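You operate a simulated robot arm through the tools that you are given. There is no shell and no other tool. Be economical: measure what you need, move in short steps, check, and stop when the job is done.

Carry out the task below with a simulated robot arm. There is one attempt and no reset: what you move stays moved.

TASK
Set screw block 1 up under the lit magnifier on the stone plate.
Fine: slide the lens over it and wind it down.
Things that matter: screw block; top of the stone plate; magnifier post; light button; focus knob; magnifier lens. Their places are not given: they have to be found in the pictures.

It is judged by the outcome, as a careful person would: the job done as asked, and still so three seconds after it is handed in. It fails if anything else is knocked over, pushed out of place, dropped, spilled or broken.

THE ROBOT
A 7-joint arm with a two-finger parallel gripper, fixed in place. Base frame: the origin is at the foot of the arm, x ahead of it, y to its left, z up; the work surface is at about z = 850. Lengths are in mm, angles in degrees, forces in N, time in s.
With the tool pointing down near the work surface it reaches from about 240 to 680 mm from the base axis. Its first joint turns from -66.0 to 66.0 degrees. Payload 2.4 kg.
Tool frame: the origin (TCP) lies between the finger pads and is the grasp point; the fingertips stand 30 mm ahead of it; z points along the fingers, y is the line along which they close. The gripper opens to 94 mm. The fingers are 28 mm wide and 10 mm thick; the gripper's body (50 by 96 mm) begins 55 mm behind the TCP.
Orientation is that of the tool frame in the base frame, as [roll, pitch, yaw] about the fixed x, y, z axes, in that order (R = Rz(yaw) Ry(pitch) Rx(roll)). With the fingers straight down and closing along the base's y, the tool's x points along the base's -x, its y along +y and its z along -z.

THE INTERFACE
- The arm moves only by the tool step_arm. Its arguments are lists of equal length, an entry for each row: "offset": the shift along the tool's x, y, z in units of 150 mm (1.0 is 150 mm), a list of three; "rot": the turn, a rotation vector about the tool's x, y, z in units of 60 degrees (1.0 is 60 degrees), a list of three; "jaw": the gripper command, from -1 (fully open) to 1 (shut), values between in proportion. In form: {"offset": [[dx, dy, dz], ...], "rot": [[rx, ry, rz], ...], "jaw": [jaw, ...]}. A call has 1 to 20 rows; each row is the pose to reach, as a shift and turn from the pose commanded when the call began, along the tool's axes at that moment. A call with a number of a shift or a turn outside -1 to 1 is refused whole. A row lasts 0.2 s, in which the tool goes at most 50 mm and 8.6 degrees; a call with a longer step from one row to the next is refused whole, and so is a gripper value outside its range. A pose out of reach is approached as far as the arm can. The call stops where the force on the tool passes 70 N (or 10 N more than at its start, if that is more) or the arm is blocked; 0.2 s more then pass. The fingers move at their own pace (about 153 mm/s each) and stop on an object; they squeeze with about 22 N. The grip force told is the motor's: it shows also when the fingers shut on nothing. Time passes only in rows, and 0.2 s behind the last, so rows that repeat a pose let the fingers close. It gives the time, the measured TCP pose, the force on the tool (base axes), the opening and the grip force at its end, in the units of the frame above (readings bear some noise).
- Cameras (640 x 400 px; columns grow to the right, rows downward): "scene" is fixed at [39.5, 463.7, 1455.1]; the picture's right is [-0.75, -0.66, 0.00], its down [-0.20, 0.23, -0.95] and it looks along [0.63, -0.71, -0.31] (base axes); focal length 330 px, centre (320, 200). "wrist" rides on the gripper at [-37, 0, -58] in the tool frame; the picture's right is [0.00, -1.00, 0.00], its down [0.97, 0.00, -0.24] and it looks along [0.24, 0.00, 0.97] (tool axes); focal length 218 px, centre (320, 200).
- snapshot(camera): a new picture of that camera. No time passes.
- point_at(camera, pixels): for up to 12 pixels [column, row] of the newest picture of that camera ("zoom" is the newest enlarged one), the place [x, y, z] in the base frame of the surface seen there, good to about 3 mm, but the place of the scene camera against the robot may be out by one fixed shift of up to 25 mm in any direction. No time passes.
- inspect(camera, box): a new picture of the part [left, top, right, bottom] of that camera's present view, enlarged. No time passes.
- close_job(): hands the job in; it is judged then, once.

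Work in short steps. Measure before you move; look again where a grasp or a placing could have gone wrong, and mend it. You have 80 turns and 46 pictures in all, the two below and enlarged ones among them. Open the gripper and draw the arm clear of the work before you hand the job in, unless the task says otherwise; then end with one line.

The tools are called after "Request:" as a command line: name --argument value ..., lists and objects as JSON in quotes. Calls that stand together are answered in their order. step_arm: Moves the arm, as the interface text tells. Its arguments: {"type":"object","properties":{"offset":{"type":"array","items":{"type":"array","items":{"type":"number"}}},"rot":{"type":"array","items":{"type":"array","items":{"type":"number"}}},"jaw":{"type":"array","items":{"type":"number"}}},"required":["offset","rot","jaw"]} The other tools are called the same way: snapshot (camera) takes a picture; point_at (camera, pixels) gives the place of the surface under pixels of a picture; inspect (camera, box) takes an enlarged picture of a part of a camera's view; close_job () hands the job in.

At the start:

```text
time_s: 0.0
eef_pos: [375.5, -166.8, 1324.1]
tcp_rot: [180.0, 0.0, 180.0]
force: [0.3, -0.6, 0.5]
opening: 94.0
finger_force: 0.0
```

scene: 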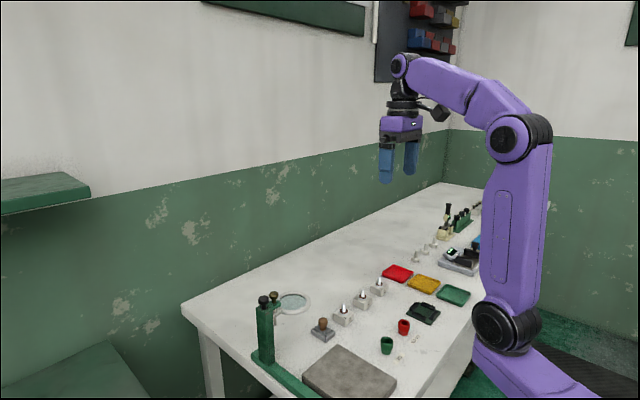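
wrist: 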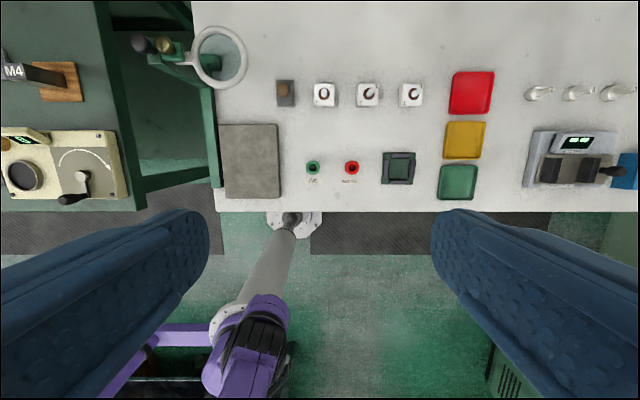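

The wrist view shows the stone plate around (250,160), the magnifier post at (165,50), the lens at (220,57), and blocks at (285,93), (325,95), (367,95) and (410,95). I'll enlarge both views to identify them.

Request:
inspect --camera "scene" --box '[230, 250, 410, 400]'

Request:
inspect --camera "wrist" --box '[100, 10, 450, 220]'

```text
2.67 times, centred on (320, 325) of scene
```

zoom: 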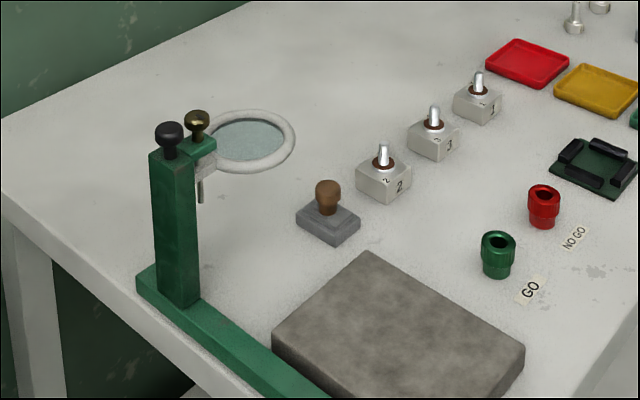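

```text
1.83 times, centred on (275, 115) of wrist
```

zoom: 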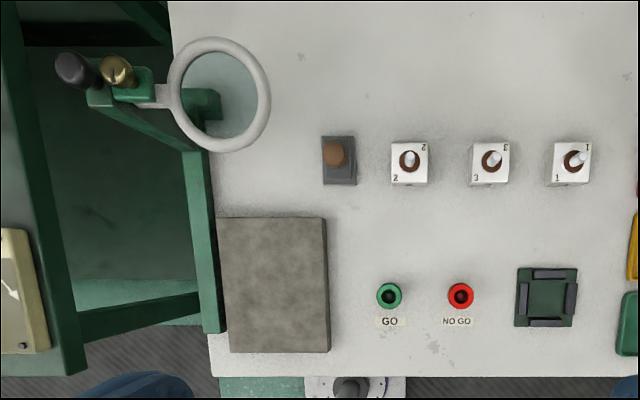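

Block 1 is the rightmost of the three in the wrist view. I'll measure all the parts in the newest zoom, which is a wrist view.

Request:
point_at --camera "zoom" --pixels '[[572, 148], [554, 145], [590, 182], [556, 182], [70, 70], [117, 70], [130, 90], [168, 95], [262, 60], [220, 90], [222, 45], [218, 145]]'

Request:
point_at --camera "wrist" --pixels '[[221, 128], [275, 128], [278, 195], [228, 195], [250, 160], [209, 100], [216, 180], [150, 50], [412, 90], [285, 93], [312, 167], [180, 65]]'

```text
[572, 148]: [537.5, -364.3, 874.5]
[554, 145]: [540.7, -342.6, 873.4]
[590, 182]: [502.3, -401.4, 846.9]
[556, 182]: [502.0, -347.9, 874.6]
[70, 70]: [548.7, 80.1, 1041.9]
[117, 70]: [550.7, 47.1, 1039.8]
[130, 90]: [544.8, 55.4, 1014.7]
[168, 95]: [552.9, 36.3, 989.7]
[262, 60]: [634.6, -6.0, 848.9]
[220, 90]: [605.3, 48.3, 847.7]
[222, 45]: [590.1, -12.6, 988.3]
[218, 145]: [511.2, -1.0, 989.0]
```

```text
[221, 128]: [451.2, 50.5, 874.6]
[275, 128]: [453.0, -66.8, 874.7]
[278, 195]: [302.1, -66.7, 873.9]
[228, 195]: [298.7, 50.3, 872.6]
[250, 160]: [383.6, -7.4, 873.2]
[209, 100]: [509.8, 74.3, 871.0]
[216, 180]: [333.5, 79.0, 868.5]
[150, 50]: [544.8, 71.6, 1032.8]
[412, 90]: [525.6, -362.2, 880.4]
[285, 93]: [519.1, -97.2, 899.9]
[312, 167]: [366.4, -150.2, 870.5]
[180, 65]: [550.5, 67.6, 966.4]
```

I'll move towards a spot above block 1, at roughly (521, -363), with the jaw partly open.

Request:
step_arm --offset '[[-0.097, -0.131, 0.2], [-0.194, -0.262, 0.4], [-0.291, -0.393, 0.6], [-0.388, -0.524, 0.8], [-0.485, -0.654, 1.0]]' --rot '[[0, 0, 0], [0, 0, 0], [0, 0, 0], [0, 0, 0], [0, 0, 0]]' --jaw '[-0.28, -0.28, -0.28, -0.28, -0.28]'

Request:
step_arm --offset '[[-0.097, -0.131, 0.2], [-0.194, -0.262, 0.4], [-0.291, -0.393, 0.6], [-0.388, -0.524, 0.8], [-0.485, -0.654, 1.0], [-0.485, -0.654, 1.0]]' --rot '[[0, 0, 0], [0, 0, 0], [0, 0, 0], [0, 0, 0], [0, 0, 0], [0, 0, 0]]' --jaw '[-0.28, -0.28, -0.28, -0.28, -0.28, -0.28]'

Request:
snapshot --camera "wrist"

```text
time_s: 1.2
eef_pos: [449.1, -264.0, 1174.4]
tcp_rot: [-180.0, 0.1, -180.0]
force: [-0.1, 0.4, 0.1]
opening: 60.4
finger_force: 0.1
```

```text
time_s: 2.6
eef_pos: [524.3, -362.6, 1023.4]
tcp_rot: [180.0, -0.1, -180.0]
force: [0.4, 0.0, 0.0]
opening: 60.1
finger_force: 0.1
```

```text
41 pictures are left
```

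wrist: 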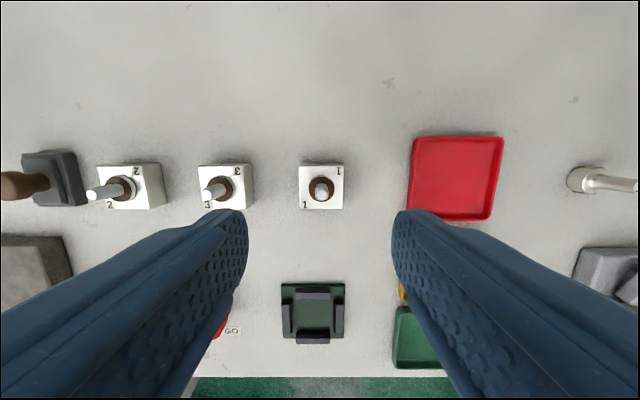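

Request:
point_at --camera "wrist" --pixels '[[301, 167], [342, 167], [341, 206], [302, 206], [322, 193], [244, 203], [414, 160], [302, 186], [341, 186]]'

```text
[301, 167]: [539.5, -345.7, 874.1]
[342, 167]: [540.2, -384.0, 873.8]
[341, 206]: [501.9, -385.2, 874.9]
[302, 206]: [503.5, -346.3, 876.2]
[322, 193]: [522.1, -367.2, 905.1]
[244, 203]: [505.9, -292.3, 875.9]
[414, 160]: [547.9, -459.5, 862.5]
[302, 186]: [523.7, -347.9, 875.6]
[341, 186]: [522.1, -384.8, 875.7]
```

Block 1 is centred at about (521, -365.5) and is 40 mm wide with its top at 875. I'll descend around it to TCP z≈886 and then close.

Request:
step_arm --offset '[[0.022, -0.019, 0.2], [0.022, -0.019, 0.4], [0.022, -0.019, 0.6], [0.022, -0.019, 0.75], [0.022, -0.019, 0.85], [0.022, -0.019, 0.916], [0.022, -0.019, 0.916], [0.022, -0.019, 0.916], [0.022, -0.019, 0.916], [0.022, -0.019, 0.916]]' --rot '[[0, 0, 0], [0, 0, 0], [0, 0, 0], [0, 0, 0], [0, 0, 0], [0, 0, 0], [0, 0, 0], [0, 0, 0], [0, 0, 0], [0, 0, 0]]' --jaw '[-0.36, -0.36, -0.36, -0.36, -0.36, -0.36, -0.36, 0.4, 0.4, 0.4]'

```text
time_s: 4.8
eef_pos: [519.9, -365.8, 887.7]
tcp_rot: [180.0, 0.0, 180.0]
force: [0.4, 0.7, -0.7]
opening: 43.7
finger_force: 21.6
```

The block is gripped. I'll lift it 100 mm and carry it to the stone plate.

Request:
step_arm --offset '[[0, 0, -0.15], [0, 0, -0.4], [0, 0, -0.65], [0.2, 0.25, -0.65], [0.4, 0.5, -0.65], [0.6, 0.75, -0.65], [0.75, 1.0, -0.65], [0.75, 1.0, -0.65]]' --rot '[[0, 0, 0], [0, 0, 0], [0, 0, 0], [0, 0, 0], [0, 0, 0], [0, 0, 0], [0, 0, 0], [0, 0, 0]]' --jaw '[0.4, 0.4, 0.4, 0.4, 0.4, 0.4, 0.4, 0.4]'

Request:
snapshot --camera "wrist"

```text
time_s: 6.6
eef_pos: [405.7, -214.5, 984.3]
tcp_rot: [-179.9, 0.0, 180.0]
force: [-0.5, -0.4, -4.5]
opening: 43.8
finger_force: 22.0
```

```text
40 pictures are left
```

wrist: 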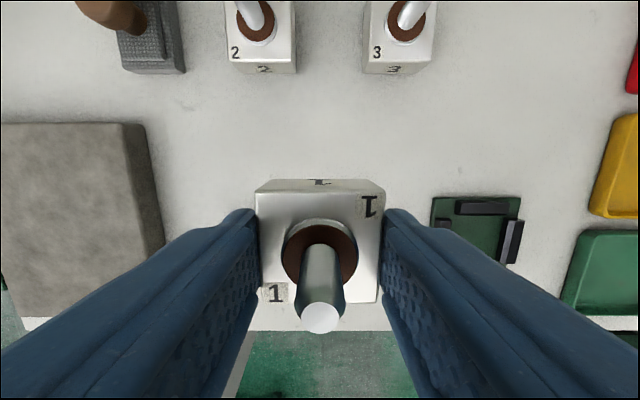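

I'll carry on to (377, -6), over the middle of the plate and in line with the lens in y.

Request:
step_arm --offset '[[0.05, 0.25, 0], [0.1, 0.5, 0], [0.15, 0.75, 0], [0.19, 1.0, 0], [0.19, 1.0, 0]]' --rot '[[0, 0, 0], [0, 0, 0], [0, 0, 0], [0, 0, 0], [0, 0, 0]]' --jaw '[0.4, 0.4, 0.4, 0.4, 0.4]'

Request:
inspect --camera "wrist" --box '[0, 0, 400, 250]'

```text
time_s: 7.8
eef_pos: [378.3, -66.4, 985.3]
tcp_rot: [180.0, 0.0, -180.0]
force: [0.6, 0.1, -4.2]
opening: 43.9
finger_force: 22.0
```

```text
1.60 times, centred on (200, 125) of wrist
```

zoom: 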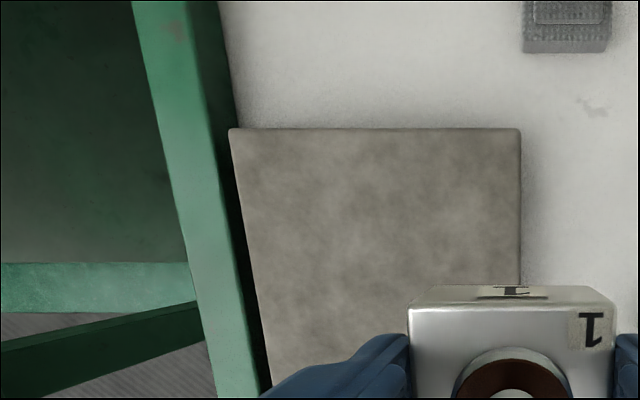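

The plate is directly below. I'll shift over and lower to just above contact, since contact is expected at TCP z≈912.

Request:
step_arm --offset '[[0.005, 0.2, 0], [0.008, 0.403, 0], [0.008, 0.403, 0.2], [0.008, 0.403, 0.35], [0.008, 0.403, 0.43], [0.008, 0.403, 0.46], [0.008, 0.403, 0.47], [0.008, 0.403, 0.478], [0.008, 0.403, 0.478]]' --rot '[[0, 0, 0], [0, 0, 0], [0, 0, 0], [0, 0, 0], [0, 0, 0], [0, 0, 0], [0, 0, 0], [0, 0, 0], [0, 0, 0]]' --jaw '[0.4, 0.4, 0.4, 0.4, 0.4, 0.4, 0.4, 0.4, 0.4]'

```text
time_s: 9.8
eef_pos: [376.6, -5.3, 913.5]
tcp_rot: [-180.0, 0.0, -179.9]
force: [0.2, 0.3, -4.5]
opening: 43.8
finger_force: 22.2
```

There is no contact yet, as the force is still just the block's weight. I'll lower in 0.7 mm steps.

Request:
step_arm --offset '[[0, 0, 0.005], [0, 0, 0.01], [0, 0, 0.014], [0, 0, 0.014]]' --rot '[[0, 0, 0], [0, 0, 0], [0, 0, 0], [0, 0, 0]]' --jaw '[0.4, 0.4, 0.4, 0.4]'

```text
time_s: 10.8
eef_pos: [376.3, -6.0, 911.1]
tcp_rot: [-180.0, 0.1, 180.0]
force: [-3.1, -3.2, 15.6]
opening: 43.8
finger_force: 22.0
```

The block is in contact (+15 N). I'll release it and rise.

Request:
step_arm --offset '[[0, 0, -0.006], [0, 0, -0.006], [0, 0, -0.006], [0, 0, -0.15], [0, 0, -0.4], [0, 0, -0.7], [0, 0, -1.0]]' --rot '[[0, 0, 0], [0, 0, 0], [0, 0, 0], [0, 0, 0], [0, 0, 0], [0, 0, 0], [0, 0, 0]]' --jaw '[-0.35, -0.35, -0.35, -0.35, -0.35, -0.35, -0.35]'

Request:
step_arm --offset '[[0, 0, -0.3], [0, 0, -0.6], [0, -0.3, -0.9], [0, -0.6, -0.9], [0, -0.6, -0.9]]' --rot '[[0, 0, 0], [0, 0, 0], [0, 0, 0], [0, 0, 0], [0, 0, 0]]' --jaw '[-0.35, -0.35, -0.35, -0.35, -0.35]'

Request:
inspect --camera "scene" --box '[230, 270, 390, 400]'

Request:
snapshot --camera "wrist"

```text
time_s: 12.4
eef_pos: [376.2, -5.2, 1062.0]
tcp_rot: [-179.9, 0.0, -179.9]
force: [-0.4, -0.3, -0.8]
opening: 63.5
finger_force: 0.1
```

```text
refused: row 3 steps farther than a row can; nothing moved
```

```text
3.08 times, centred on (310, 335) of scene
```

zoom: 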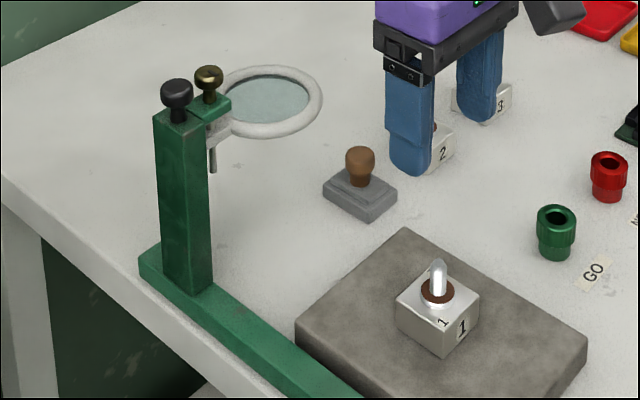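

```text
37 pictures are left
```

wrist: 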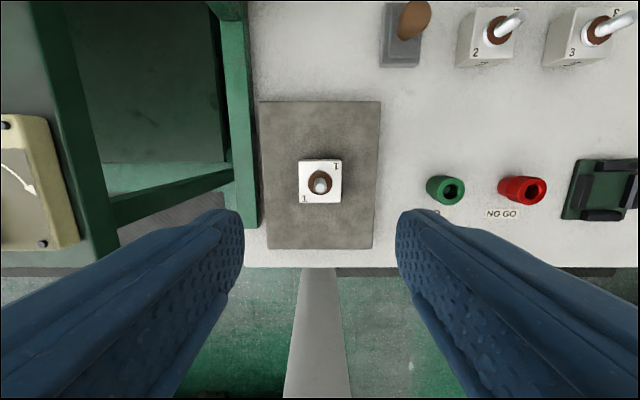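

Block 1 sits on the plate at about the right place. I'll rise and move over the magnifier post to look at it closely.

Request:
step_arm --offset '[[0, 0, -0.3], [0, 0, -0.6], [-0.3, 0.1, -0.6], [-0.6, 0.2, -0.6], [-0.8, 0.4, -0.6], [-0.8, 0.4, -0.6]]' --rot '[[0, 0, 0], [0, 0, 0], [0, 0, 0], [0, 0, 0], [0, 0, 0], [0, 0, 0]]' --jaw '[-0.35, -0.35, -0.35, -0.35, -0.35, -0.35]'

Request:
snapshot --camera "wrist"

Request:
inspect --camera "scene" --box '[240, 280, 330, 340]'

```text
time_s: 13.8
eef_pos: [497.1, 54.6, 1152.2]
tcp_rot: [179.9, 0.1, -180.0]
force: [-1.2, 0.0, -0.1]
opening: 63.3
finger_force: 0.1
```

```text
36 pictures are left
```

wrist: 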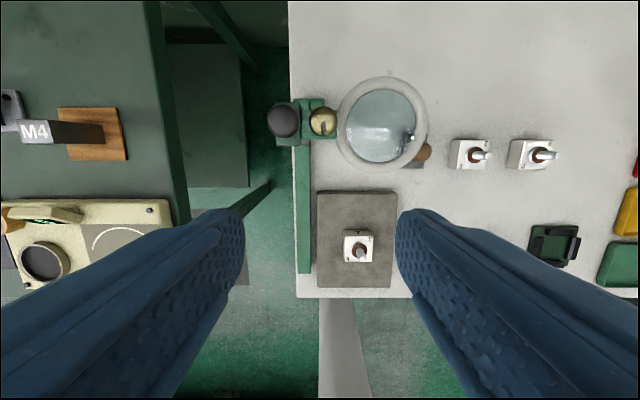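

```text
6.67 times, centred on (285, 310) of scene
```

zoom: 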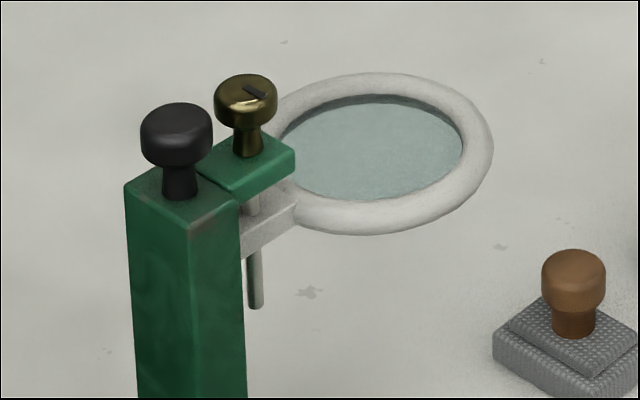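

Request:
inspect --camera "wrist" --box '[250, 60, 450, 185]'

Request:
point_at --camera "wrist" --pixels '[[284, 120], [284, 104], [284, 137], [324, 120], [322, 109], [324, 135], [304, 103], [306, 136], [383, 84], [385, 167], [420, 125], [342, 130]]'

```text
3.20 times, centred on (350, 122) of wrist
```

zoom: 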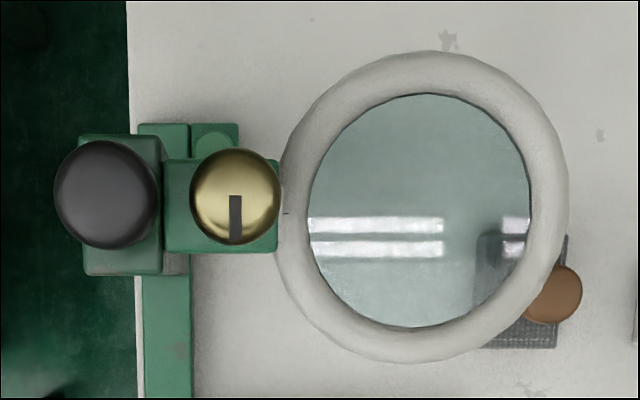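

```text
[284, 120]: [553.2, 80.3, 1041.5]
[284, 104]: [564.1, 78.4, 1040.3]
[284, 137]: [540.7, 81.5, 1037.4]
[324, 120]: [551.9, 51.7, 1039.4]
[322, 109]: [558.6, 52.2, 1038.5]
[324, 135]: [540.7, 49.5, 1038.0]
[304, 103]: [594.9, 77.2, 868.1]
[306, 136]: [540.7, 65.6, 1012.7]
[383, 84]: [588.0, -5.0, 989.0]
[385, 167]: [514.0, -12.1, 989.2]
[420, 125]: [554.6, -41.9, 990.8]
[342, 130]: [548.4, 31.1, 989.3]
```

There is a small round feature at zoom (212,140) that might be the light button. I'll measure it.

Request:
point_at --camera "zoom" --pixels '[[212, 143], [196, 128], [235, 130], [165, 130], [90, 150], [90, 265], [150, 268], [175, 250], [270, 245], [170, 300], [165, 180]]'

Request:
inspect --camera "wrist" --box '[265, 90, 345, 140]'

```text
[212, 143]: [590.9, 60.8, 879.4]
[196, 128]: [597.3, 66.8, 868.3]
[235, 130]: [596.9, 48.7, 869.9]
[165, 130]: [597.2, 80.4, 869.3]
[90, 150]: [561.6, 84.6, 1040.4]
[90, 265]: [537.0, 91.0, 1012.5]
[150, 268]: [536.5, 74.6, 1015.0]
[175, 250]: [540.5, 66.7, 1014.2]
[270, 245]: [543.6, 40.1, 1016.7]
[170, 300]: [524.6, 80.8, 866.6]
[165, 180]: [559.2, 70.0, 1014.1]
```

```text
8.00 times, centred on (305, 115) of wrist
```

zoom: 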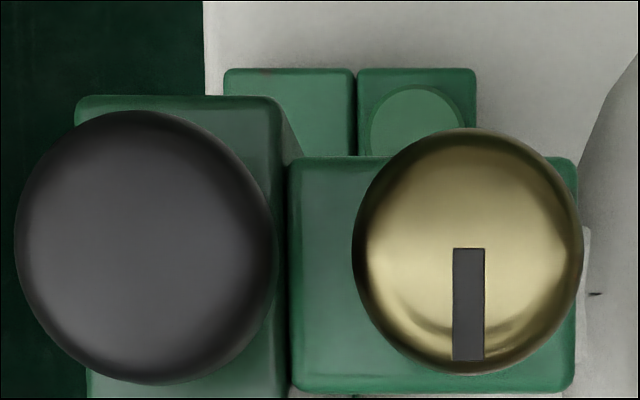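

The small button at (588, 58, 879) beside the rail looks like the light button. The brass knob with the mark is focus, and the black knob tops the sliding post, which spans x 535–570 and y 66–93. I'll turn the gripper 90° so it closes along x and go above the post.

Request:
step_arm --offset '[[-0.06, 0.03, 0], [-0.12, 0.06, 0], [-0.18, 0.09, 0], [-0.24, 0.12, 0], [-0.3, 0.15, 0], [-0.367, 0.183, 0], [-0.367, 0.183, 0]]' --rot '[[0, 0, 0.14], [0, 0, 0.28], [0, 0, 0.42], [0, 0, 0.56], [0, 0, 0.7], [0, 0, 0.84], [0, 0, 0.98]]' --jaw '[-0.35, -0.35, -0.35, -0.35, -0.35, -0.35, -0.35]'

Request:
step_arm --offset '[[0, 0, 0], [0, 0, 0], [0, 0, 0], [0, 0, 0], [0, 0, 0]]' --rot '[[0, 0, 0.13], [0, 0, 0.26], [0, 0, 0.39], [0, 0, 0.52], [0, 0, 0.52]]' --jaw '[-0.35, -0.35, -0.35, -0.35, -0.35]'

Request:
snapshot --camera "wrist"

```text
time_s: 15.4
eef_pos: [552.5, 83.3, 1151.1]
tcp_rot: [180.0, 0.1, 121.1]
force: [-0.2, -0.6, 0.3]
opening: 63.7
finger_force: 0.1
```

```text
time_s: 16.6
eef_pos: [550.3, 81.3, 1150.6]
tcp_rot: [180.0, 0.0, 89.8]
force: [0.2, -0.3, 0.2]
opening: 63.6
finger_force: 0.1
```

```text
32 pictures are left
```

wrist: 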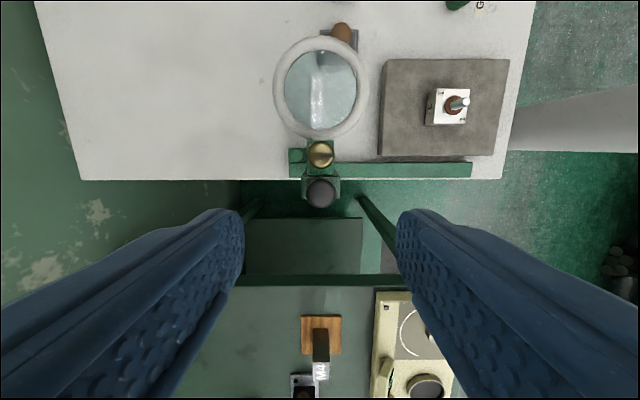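

It's aligned: the knob is at column 320, midway between the fingers. I'll descend to z≈1003 and close on the post.

Request:
step_arm --offset '[[0.003, 0.008, 0.2], [0.003, 0.008, 0.4], [0.003, 0.008, 0.6], [0.003, 0.008, 0.75], [0.003, 0.008, 0.88], [0.003, 0.008, 0.98], [0.003, 0.008, 0.98]]' --rot '[[0, 0, 0], [0, 0, 0], [0, 0, 0], [0, 0, 0], [0, 0, 0], [0, 0, 0], [0, 0, 0]]' --jaw '[-0.35, -0.35, -0.35, -0.35, -0.35, -0.35, -0.35]'

Request:
step_arm --offset '[[0, 0, 0], [0, 0, 0], [0, 0, 0]]' --rot '[[0, 0, 0], [0, 0, 0], [0, 0, 0]]' --jaw '[0.4, 0.4, 0.4]'

Request:
inspect --camera "scene" --box '[220, 260, 360, 370]'

```text
time_s: 18.2
eef_pos: [553.6, 82.4, 1004.2]
tcp_rot: [-180.0, 0.0, 90.0]
force: [0.3, 0.7, 0.1]
opening: 63.3
finger_force: 0.0
```

```text
time_s: 19.0
eef_pos: [551.1, 82.2, 1003.7]
tcp_rot: [-179.7, 0.1, 90.0]
force: [-19.0, -0.7, 1.2]
opening: 40.4
finger_force: 45.2
```

```text
3.64 times, centred on (290, 315) of scene
```

zoom: 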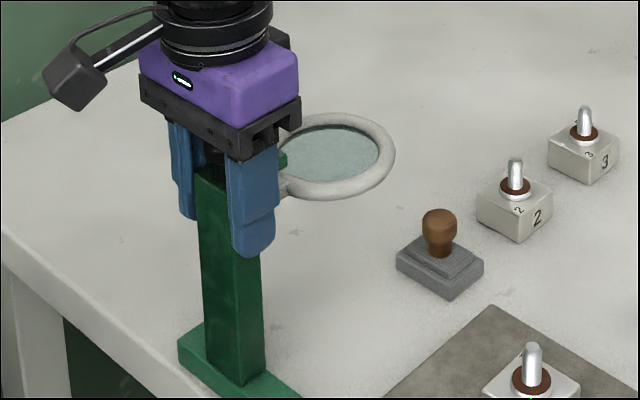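

The fingers have the post. I'll slide it slowly toward -x (tool -y) and watch the force.

Request:
step_arm --offset '[[0, -0.03, 0], [0, -0.06, 0], [0, -0.1, 0], [0, -0.14, 0], [0, -0.2, 0]]' --rot '[[0, 0, 0], [0, 0, 0], [0, 0, 0], [0, 0, 0], [0, 0, 0]]' --jaw '[0.4, 0.4, 0.4, 0.4, 0.4]'

Request:
inspect --camera "scene" --box '[220, 260, 380, 400]'

```text
time_s: 20.2
eef_pos: [522.5, 82.6, 1004.8]
tcp_rot: [179.9, 0.0, 90.0]
force: [0.0, 0.7, 0.4]
opening: 40.6
finger_force: 44.9
```

```text
2.86 times, centred on (300, 330) of scene
```

zoom: 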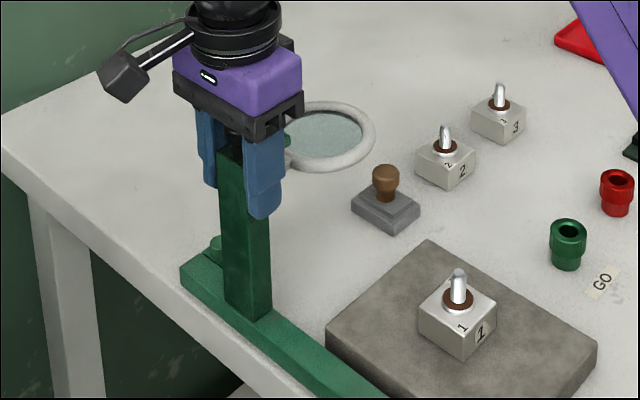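

It slides freely, and the button on the base is now visible. I'll continue to TCP x≈377.

Request:
step_arm --offset '[[0, -0.1, 0], [0, -0.2, 0], [0, -0.3, 0], [0, -0.4, 0], [0, -0.5, 0], [0, -0.6, 0], [0, -0.7, 0], [0, -0.8, 0], [0, -0.9, 0], [0, -0.965, 0], [0, -0.965, 0]]' --rot '[[0, 0, 0], [0, 0, 0], [0, 0, 0], [0, 0, 0], [0, 0, 0], [0, 0, 0], [0, 0, 0], [0, 0, 0], [0, 0, 0], [0, 0, 0], [0, 0, 0]]' --jaw '[0.4, 0.4, 0.4, 0.4, 0.4, 0.4, 0.4, 0.4, 0.4, 0.4, 0.4]'

Request:
snapshot --camera "wrist"

```text
time_s: 22.6
eef_pos: [377.3, 82.5, 1004.6]
tcp_rot: [179.9, 0.1, 90.0]
force: [0.1, -0.6, 14.5]
opening: 40.5
finger_force: 44.8
```

```text
29 pictures are left
```

wrist: 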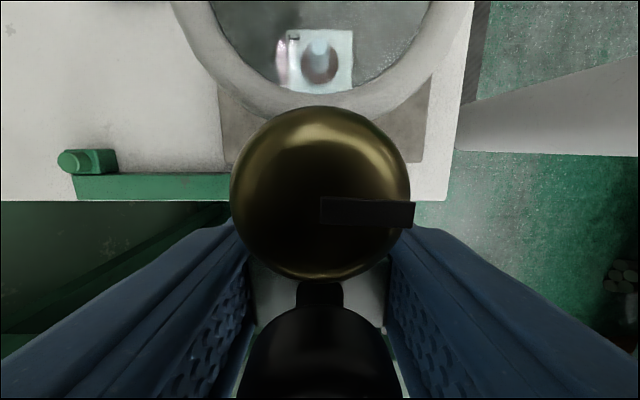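

The post is at about 377. I'll open the jaw and rise straight up.

Request:
step_arm --offset '[[0, 0, 0], [0, 0, 0], [0, 0, -0.15], [0, 0, -0.4], [0, 0, -0.7], [0, 0, -1.0], [0, 0, -1.0]]' --rot '[[0, 0, 0], [0, 0, 0], [0, 0, 0], [0, 0, 0], [0, 0, 0], [0, 0, 0], [0, 0, 0]]' --jaw '[-0.35, -0.35, -0.35, -0.35, -0.35, -0.35, -0.35]'

Request:
snapshot --camera "wrist"

Request:
inspect --camera "scene" --box '[220, 270, 380, 400]'

```text
time_s: 24.2
eef_pos: [376.6, 82.5, 1153.6]
tcp_rot: [-180.0, 0.0, 90.1]
force: [0.0, -0.6, -0.5]
opening: 63.7
finger_force: 0.1
```

```text
28 pictures are left
```

wrist: 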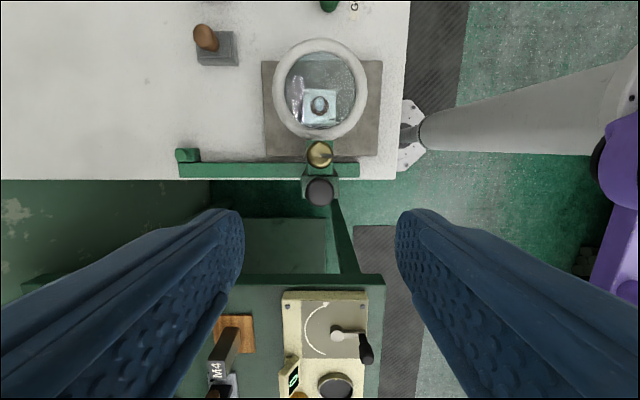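

```text
3.08 times, centred on (300, 335) of scene
```

zoom: 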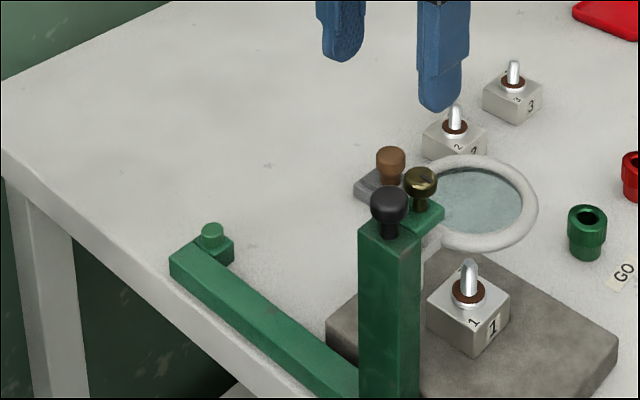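

The lens is over the block. I'll measure the button, focus knob, ring edges and block in this view.

Request:
point_at --camera "wrist" --pixels '[[184, 155], [195, 155], [319, 154], [320, 188], [279, 90], [363, 90], [320, 44], [320, 132], [320, 92], [320, 106]]'

Request:
inspect --camera "wrist" --box '[160, 130, 240, 180]'

```text
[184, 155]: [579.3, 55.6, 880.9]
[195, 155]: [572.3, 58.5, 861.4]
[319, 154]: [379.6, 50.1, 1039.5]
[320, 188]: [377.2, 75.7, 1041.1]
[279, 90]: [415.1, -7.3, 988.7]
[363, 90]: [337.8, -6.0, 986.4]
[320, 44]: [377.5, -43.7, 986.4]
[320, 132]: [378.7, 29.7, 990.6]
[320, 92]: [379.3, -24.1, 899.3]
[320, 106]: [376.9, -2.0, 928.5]
```

```text
8.00 times, centred on (200, 155) of wrist
```

zoom: 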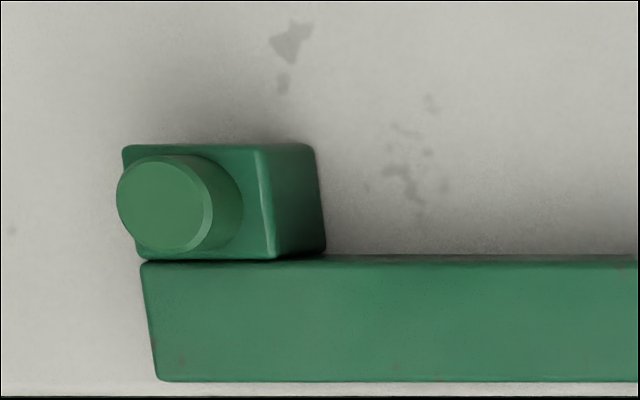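

Request:
point_at --camera "zoom" --pixels '[[163, 203], [163, 165], [163, 243], [125, 203], [203, 203]]'

```text
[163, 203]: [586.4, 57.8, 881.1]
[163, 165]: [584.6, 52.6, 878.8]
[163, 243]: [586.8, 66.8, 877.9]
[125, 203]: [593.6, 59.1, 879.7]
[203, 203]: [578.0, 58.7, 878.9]
```

The button's centre is about (586, 59) with its top at z≈880. I'll shut the jaw, move over it, and stop with the fingertips about 25 mm above.

Request:
step_arm --offset '[[-0.03, 0.25, 0], [-0.06, 0.5, 0], [-0.1, 0.75, 0], [-0.16, 1.0, 0], [-0.16, 1.0, 0]]' --rot '[[0, 0, 0], [0, 0, 0], [0, 0, 0], [0, 0, 0], [0, 0, 0]]' --jaw '[1, 1, 1, 1, 1]'

Request:
step_arm --offset '[[0, 0.2, 0.2], [0, 0.396, 0.4], [0, 0.396, 0.7], [0, 0.396, 1.0], [0, 0.396, 1.0]]' --rot '[[0, 0, 0], [0, 0, 0], [0, 0, 0], [0, 0, 0], [0, 0, 0]]' --jaw '[1, 1, 1, 1, 1]'

Request:
snapshot --camera "wrist"

```text
time_s: 25.4
eef_pos: [529.4, 58.7, 1153.6]
tcp_rot: [-180.0, 0.1, 90.0]
force: [-0.5, -0.2, 0.6]
opening: 0.0
finger_force: 22.0
```

```text
time_s: 26.6
eef_pos: [588.1, 58.1, 1004.6]
tcp_rot: [-180.0, 0.0, 90.0]
force: [0.3, 0.0, -0.8]
opening: 0.1
finger_force: 22.3
```

```text
25 pictures are left
```

wrist: 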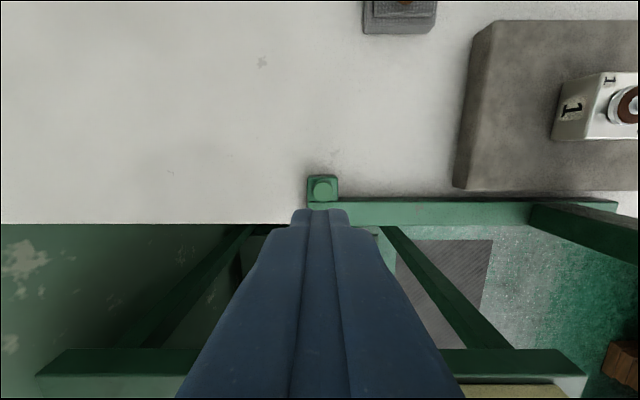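

It's aligned, with the button at column 322 and the fingers at 320. I'll lower to just above the button and press gently.

Request:
step_arm --offset '[[0, -0.01, 0.25], [0, -0.01, 0.45], [0, -0.01, 0.58], [0, -0.01, 0.61], [0, -0.01, 0.625], [0, -0.01, 0.635], [0, -0.01, 0.645], [0, -0.01, 0.645]]' --rot '[[0, 0, 0], [0, 0, 0], [0, 0, 0], [0, 0, 0], [0, 0, 0], [0, 0, 0], [0, 0, 0], [0, 0, 0]]' --jaw '[1, 1, 1, 1, 1, 1, 1, 1]'

Request:
inspect --camera "scene" --box '[220, 270, 380, 400]'

```text
time_s: 28.4
eef_pos: [586.0, 59.6, 906.7]
tcp_rot: [179.9, -0.1, 90.0]
force: [0.0, 0.8, 2.5]
opening: 0.2
finger_force: 22.1
```

```text
3.08 times, centred on (300, 335) of scene
```

zoom: 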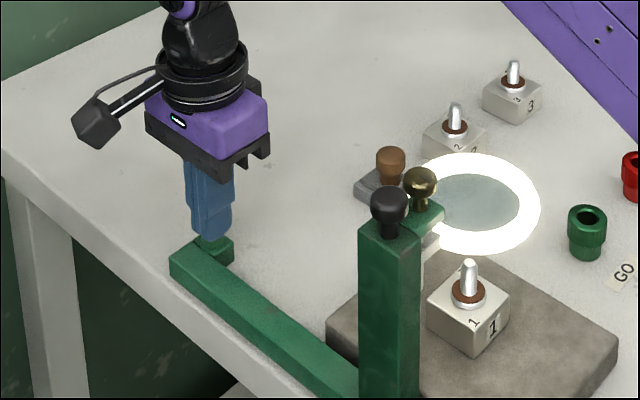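

The light is on. I'll rise and check that it stays lit while heading back over the focus knob.

Request:
step_arm --offset '[[0, 0, -0.1], [0, 0, -0.4], [0, 0, -0.7], [0, 0, -1.0]]' --rot '[[0, 0, 0], [0, 0, 0], [0, 0, 0], [0, 0, 0]]' --jaw '[1, 1, 1, 1]'

Request:
step_arm --offset '[[0, 0, -0.3], [0, 0, -0.6], [-0.03, -0.3, -0.6], [-0.06, -0.6, -0.6], [-0.09, -0.9, -0.6], [-0.09, -0.9, -0.6]]' --rot '[[0, 0, 0], [0, 0, 0], [0, 0, 0], [0, 0, 0], [0, 0, 0], [0, 0, 0]]' --jaw '[0, 0, 0, 0, 0, 0]'

Request:
step_arm --offset '[[0, -0.3, 0], [0, -0.487, 0], [0, -0.487, 0]]' --rot '[[0, 0, 0], [0, 0, 0], [0, 0, 0]]' --jaw '[0, 0, 0]'

Request:
snapshot --camera "wrist"

```text
time_s: 29.4
eef_pos: [586.1, 58.6, 1057.0]
tcp_rot: [-179.9, -0.1, 89.9]
force: [0.6, -0.3, -0.6]
opening: 0.1
finger_force: 22.2
```

```text
time_s: 30.8
eef_pos: [449.5, 44.5, 1146.6]
tcp_rot: [-180.0, 0.1, 90.0]
force: [0.0, 0.4, -0.5]
opening: 46.9
finger_force: 0.0
```

```text
time_s: 31.6
eef_pos: [377.3, 45.3, 1146.9]
tcp_rot: [-180.0, -0.1, 90.0]
force: [0.3, -0.3, 0.7]
opening: 46.8
finger_force: 0.1
```

```text
23 pictures are left
```

wrist: 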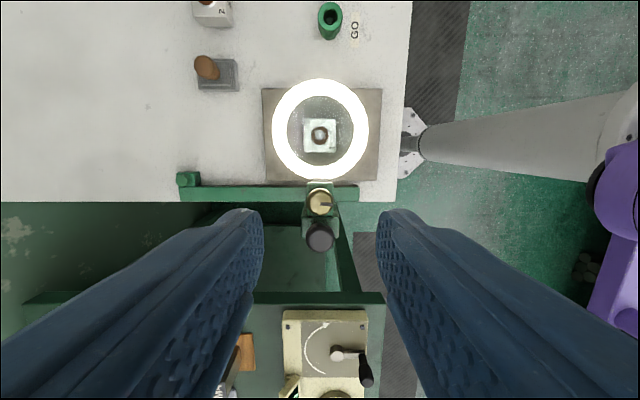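

It stays lit and the block sits centred under the lens. I'll measure the focus knob precisely.

Request:
inspect --camera "wrist" --box '[280, 175, 360, 225]'

Request:
point_at --camera "wrist" --pixels '[[319, 201], [311, 201], [327, 201], [319, 193], [319, 210], [320, 236], [320, 252], [310, 187], [276, 130], [364, 130]]'

```text
8.00 times, centred on (320, 200) of wrist
```

zoom: 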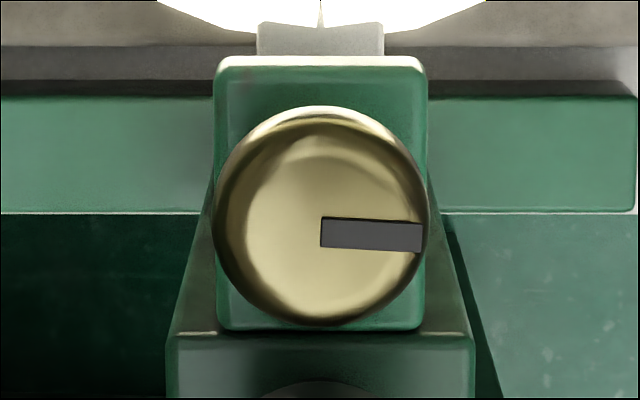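

```text
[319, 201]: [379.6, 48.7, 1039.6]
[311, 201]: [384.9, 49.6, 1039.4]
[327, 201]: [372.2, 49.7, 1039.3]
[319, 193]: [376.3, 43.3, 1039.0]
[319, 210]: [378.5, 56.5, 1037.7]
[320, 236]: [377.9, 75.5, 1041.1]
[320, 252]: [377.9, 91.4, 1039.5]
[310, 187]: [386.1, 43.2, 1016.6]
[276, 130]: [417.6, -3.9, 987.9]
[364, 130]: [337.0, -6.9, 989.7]
```

The knob is centred at about (377.3, 51) and 20 mm across. I'll grip it with TCP y≈47, keeping the fingers away from the black knob, with the fingertips at z≈1021.

Request:
step_arm --offset '[[0.011, 0, 0.2], [0.011, 0, 0.4], [0.011, 0, 0.55], [0.011, 0, 0.639], [0.011, 0, 0.639], [0.011, 0, 0.639], [0.011, 0, 0.639]]' --rot '[[0, 0, 0], [0, 0, 0], [0, 0, 0], [0, 0, 0], [0, 0, 0], [0, 0, 0], [0, 0, 0]]' --jaw '[0.2, 0.2, 0.2, 0.2, 0.2, 1, 1]'

```text
time_s: 33.2
eef_pos: [377.8, 46.9, 1051.7]
tcp_rot: [-179.8, 0.0, 90.0]
force: [0.1, -0.3, -8.6]
opening: 21.1
finger_force: 45.3
```

The knob is gripped at a 21 mm opening. As a test I'll turn +30° (clockwise from above) about the knob axis.

Request:
step_arm --offset '[[0.0002, -0.0035, 0], [0.0009, -0.0069, 0], [0.002, -0.0102, 0], [0.0036, -0.0133, 0], [0.0036, -0.0133, 0]]' --rot '[[0, 0, 0.125], [0, 0, 0.25], [0, 0, 0.375], [0, 0, 0.5], [0, 0, 0.5]]' --jaw '[1, 1, 1, 1, 1]'

Request:
snapshot --camera "wrist"

Request:
inspect --camera "scene" --box '[290, 290, 390, 370]'

```text
time_s: 34.4
eef_pos: [375.4, 47.0, 1052.5]
tcp_rot: [179.9, -0.1, 59.9]
force: [-0.3, 4.4, 0.8]
opening: 21.1
finger_force: 44.8
```

```text
21 pictures are left
```

wrist: 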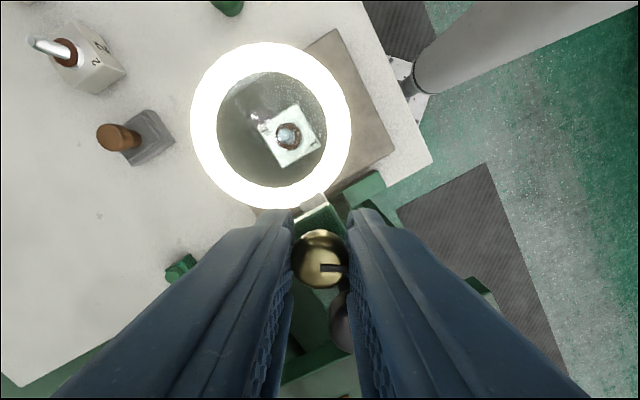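

```text
5.00 times, centred on (340, 330) of scene
```

zoom: 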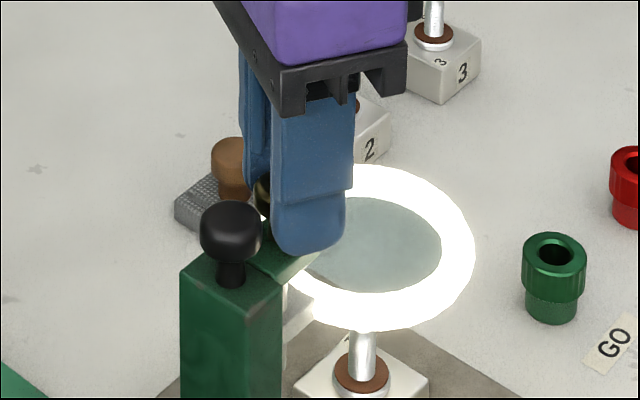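

The mark turned with the fingers. I'll measure the ring's height.

Request:
point_at --camera "wrist" --pixels '[[205, 125], [338, 125], [272, 58], [272, 195], [225, 75], [320, 175], [318, 76], [312, 215]]'

```text
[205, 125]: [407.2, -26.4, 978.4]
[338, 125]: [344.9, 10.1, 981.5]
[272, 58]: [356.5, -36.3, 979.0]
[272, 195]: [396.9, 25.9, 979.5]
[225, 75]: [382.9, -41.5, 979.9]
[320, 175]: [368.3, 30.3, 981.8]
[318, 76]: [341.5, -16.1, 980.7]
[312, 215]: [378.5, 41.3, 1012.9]
```

Clockwise is down, and 30° lowered the ring from 988.5 to about 980. I'll do one ratchet cycle: release, turn back 60°, regrip, and turn +60°, staying on the knob axis.

Request:
step_arm --offset '[[0, 0, 0], [0, 0, 0], [0.0003, 0.004, 0], [0.0012, 0.0079, 0], [0.0026, 0.0116, 0], [0.0046, 0.015, 0], [0.0071, 0.0181, 0], [0.01, 0.0208, 0], [0.0133, 0.0231, 0], [0.0133, 0.0231, 0], [0.0133, 0.0231, 0], [0.0133, 0.0231, 0], [0.01, 0.0208, 0], [0.0071, 0.0181, 0], [0.0046, 0.015, 0], [0.0026, 0.0116, 0], [0.0012, 0.0079, 0], [0.0003, 0.004, 0], [0, 0, 0]]' --rot '[[0, 0, 0], [0, 0, 0], [0, 0, -0.1428], [0, 0, -0.2857], [0, 0, -0.4285], [0, 0, -0.5714], [0, 0, -0.7142], [0, 0, -0.857], [0, 0, -1.0], [0, 0, -1.0], [0, 0, -1.0], [0, 0, -1.0], [0, 0, -0.857], [0, 0, -0.7142], [0, 0, -0.5714], [0, 0, -0.4285], [0, 0, -0.2857], [0, 0, -0.1428], [0, 0, 0]]' --jaw '[0.3, 0.3, 0.3, 0.3, 0.3, 0.3, 0.3, 0.3, 0.3, 1, 1, 1, 1, 1, 1, 1, 1, 1, 1]'

Request:
snapshot --camera "wrist"

Request:
point_at --camera "wrist" --pixels '[[205, 125], [338, 125], [272, 58], [272, 195], [225, 75], [320, 175]]'

Request:
inspect --camera "scene" --box '[290, 290, 390, 370]'

```text
time_s: 38.4
eef_pos: [375.5, 47.8, 1050.2]
tcp_rot: [-180.0, 0.0, 59.7]
force: [-0.2, 2.9, -7.5]
opening: 21.4
finger_force: 44.7
```

```text
19 pictures are left
```

wrist: 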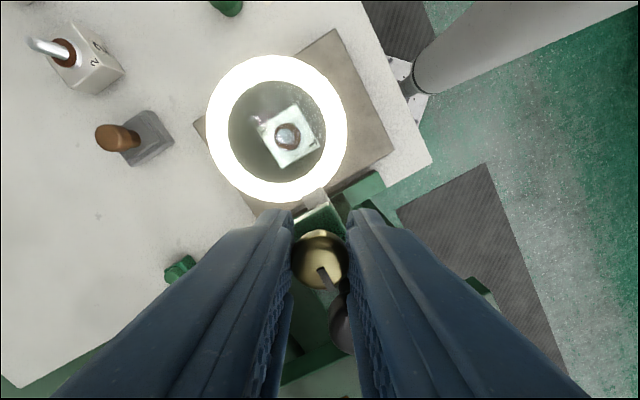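

```text
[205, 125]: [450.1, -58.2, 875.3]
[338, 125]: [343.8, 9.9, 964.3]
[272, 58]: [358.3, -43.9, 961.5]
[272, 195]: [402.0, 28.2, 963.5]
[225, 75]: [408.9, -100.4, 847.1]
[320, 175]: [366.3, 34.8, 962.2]
```

```text
5.00 times, centred on (340, 330) of scene
```

zoom: 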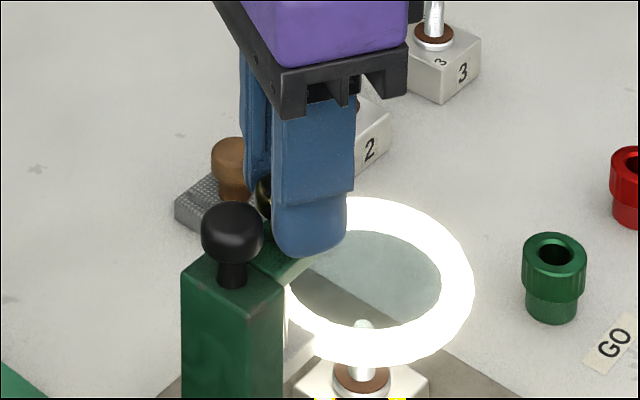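

The ring is at about 963. Yellow spots have appeared near the block in the scene view, so I'll look closer.

Request:
inspect --camera "scene" --box '[300, 320, 400, 400]'

Request:
inspect --camera "wrist" --box '[200, 50, 360, 210]'

```text
5.00 times, centred on (350, 360) of scene
```

zoom: 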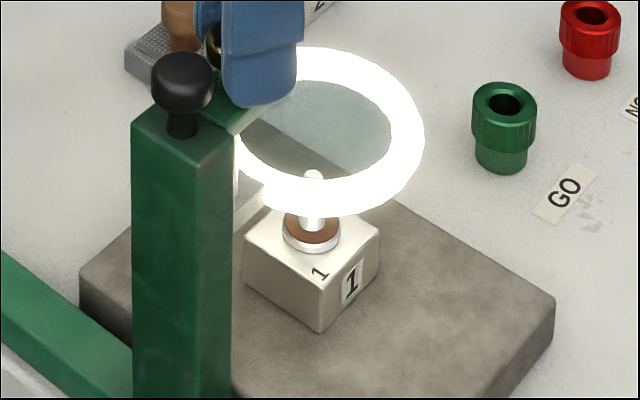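

```text
2.50 times, centred on (280, 130) of wrist
```

zoom: 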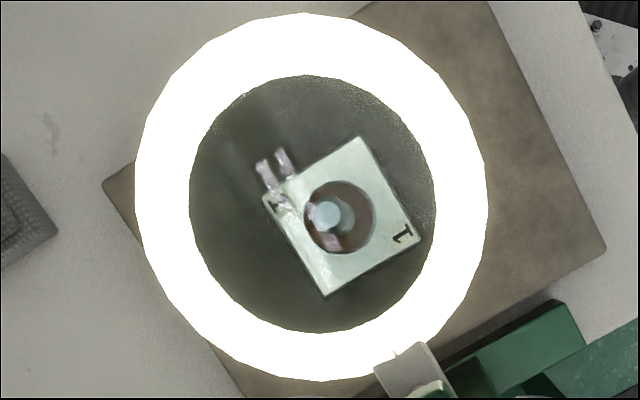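

The yellow was a rendering artefact. The ring top is at 963 and the screw tip is at about 928, so I'll regrip and turn a further 30°, then check whether the lens still moves.

Request:
step_arm --offset '[[0, 0, 0], [0, 0, 0], [0.0003, 0.004, 0], [0.0012, 0.0079, 0], [0.0026, 0.0116, 0], [0.0046, 0.015, 0], [0.0071, 0.0181, 0], [0.01, 0.0208, 0], [0.0133, 0.0231, 0], [0.0133, 0.0231, 0], [0.0133, 0.0231, 0], [0.0133, 0.0231, 0], [0.01, 0.0208, 0], [0.0071, 0.0181, 0], [0.0046, 0.015, 0], [0.0036, 0.0133, 0], [0.0036, 0.0133, 0]]' --rot '[[0, 0, 0], [0, 0, 0], [0, 0, -0.1428], [0, 0, -0.2857], [0, 0, -0.4285], [0, 0, -0.5714], [0, 0, -0.7142], [0, 0, -0.857], [0, 0, -1.0], [0, 0, -1.0], [0, 0, -1.0], [0, 0, -1.0], [0, 0, -0.857], [0, 0, -0.7142], [0, 0, -0.5714], [0, 0, -0.5], [0, 0, -0.5]]' --jaw '[0.3, 0.3, 0.3, 0.3, 0.3, 0.3, 0.3, 0.3, 0.3, 1, 1, 1, 1, 1, 1, 1, 1]'

Request:
snapshot --camera "wrist"

Request:
inspect --camera "scene" --box '[300, 310, 400, 390]'

```text
time_s: 42.0
eef_pos: [378.1, 47.3, 1051.0]
tcp_rot: [-179.9, 0.0, 90.0]
force: [-0.3, -0.3, -5.1]
opening: 21.0
finger_force: 45.2
```

```text
15 pictures are left
```

wrist: 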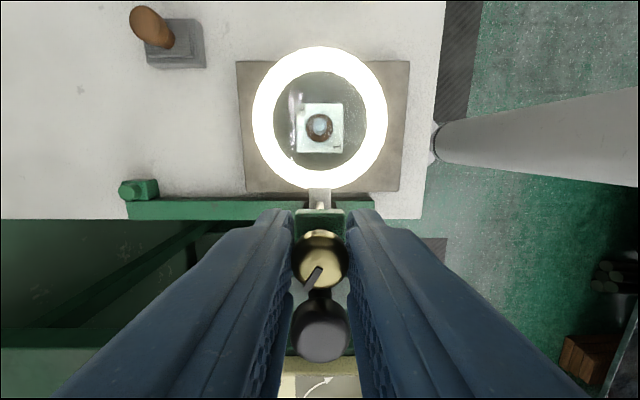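

```text
5.00 times, centred on (350, 350) of scene
```

zoom: 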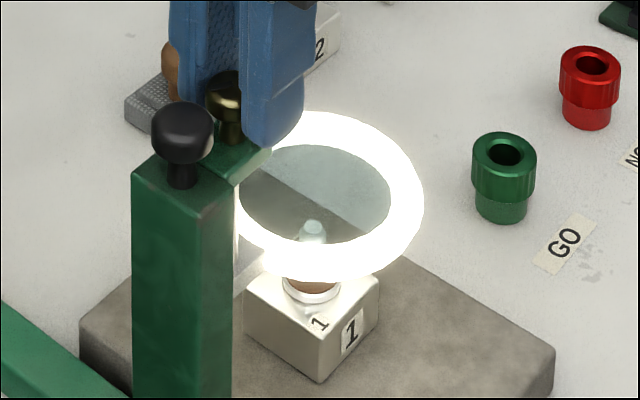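

Request:
point_at --camera "wrist" --pixels '[[264, 117], [377, 117], [320, 57], [320, 180], [280, 75], [360, 160], [320, 125], [306, 145], [290, 120]]'

Request:
inspect --camera "wrist" --box '[240, 30, 400, 130]'

```text
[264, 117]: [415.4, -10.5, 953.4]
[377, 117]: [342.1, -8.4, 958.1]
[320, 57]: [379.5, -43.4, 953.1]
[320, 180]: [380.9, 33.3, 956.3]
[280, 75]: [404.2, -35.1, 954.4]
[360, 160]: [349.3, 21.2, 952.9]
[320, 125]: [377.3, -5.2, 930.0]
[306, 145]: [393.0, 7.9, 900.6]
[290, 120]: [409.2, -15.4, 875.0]
```

```text
4.00 times, centred on (320, 80) of wrist
```

zoom: 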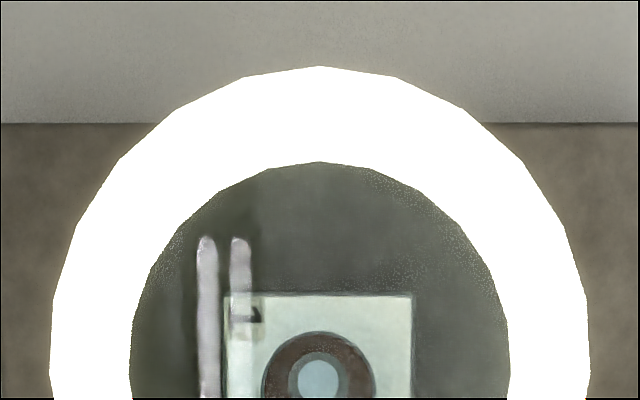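

The ring top is at about 954.5, the screw tip is at about 930, and the lens is still travelling freely. I'll turn a careful +15° more and check whether it reaches its stop.

Request:
step_arm --offset '[[0.0002, -0.0035, 0], [0.0009, -0.0069, 0], [0.0009, -0.0069, 0]]' --rot '[[0, 0, 0.125], [0, 0, 0.25], [0, 0, 0.25]]' --jaw '[1, 1, 1]'

Request:
snapshot --camera "wrist"

Request:
point_at --camera "wrist" --pixels '[[245, 125], [240, 110], [355, 125], [297, 62], [297, 180], [260, 80], [332, 165]]'

```text
time_s: 42.8
eef_pos: [376.2, 47.6, 1052.3]
tcp_rot: [180.0, 0.1, 74.9]
force: [-0.3, -0.1, 3.6]
opening: 21.1
finger_force: 45.3
```

```text
12 pictures are left
```

wrist: 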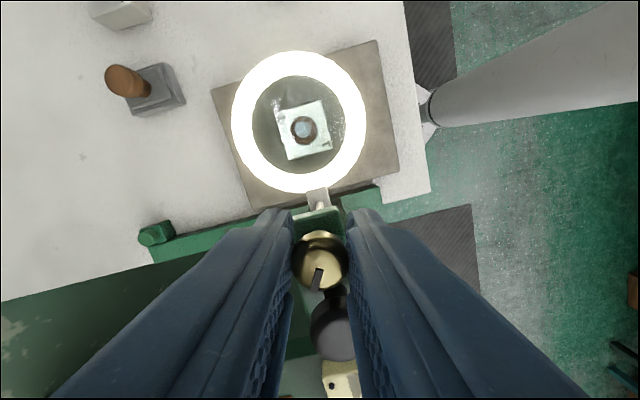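

```text
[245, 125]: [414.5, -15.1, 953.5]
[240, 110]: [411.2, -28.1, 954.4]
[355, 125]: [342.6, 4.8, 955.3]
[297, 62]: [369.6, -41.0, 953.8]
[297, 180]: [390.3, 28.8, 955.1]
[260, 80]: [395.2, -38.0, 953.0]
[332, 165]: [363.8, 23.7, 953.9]
```

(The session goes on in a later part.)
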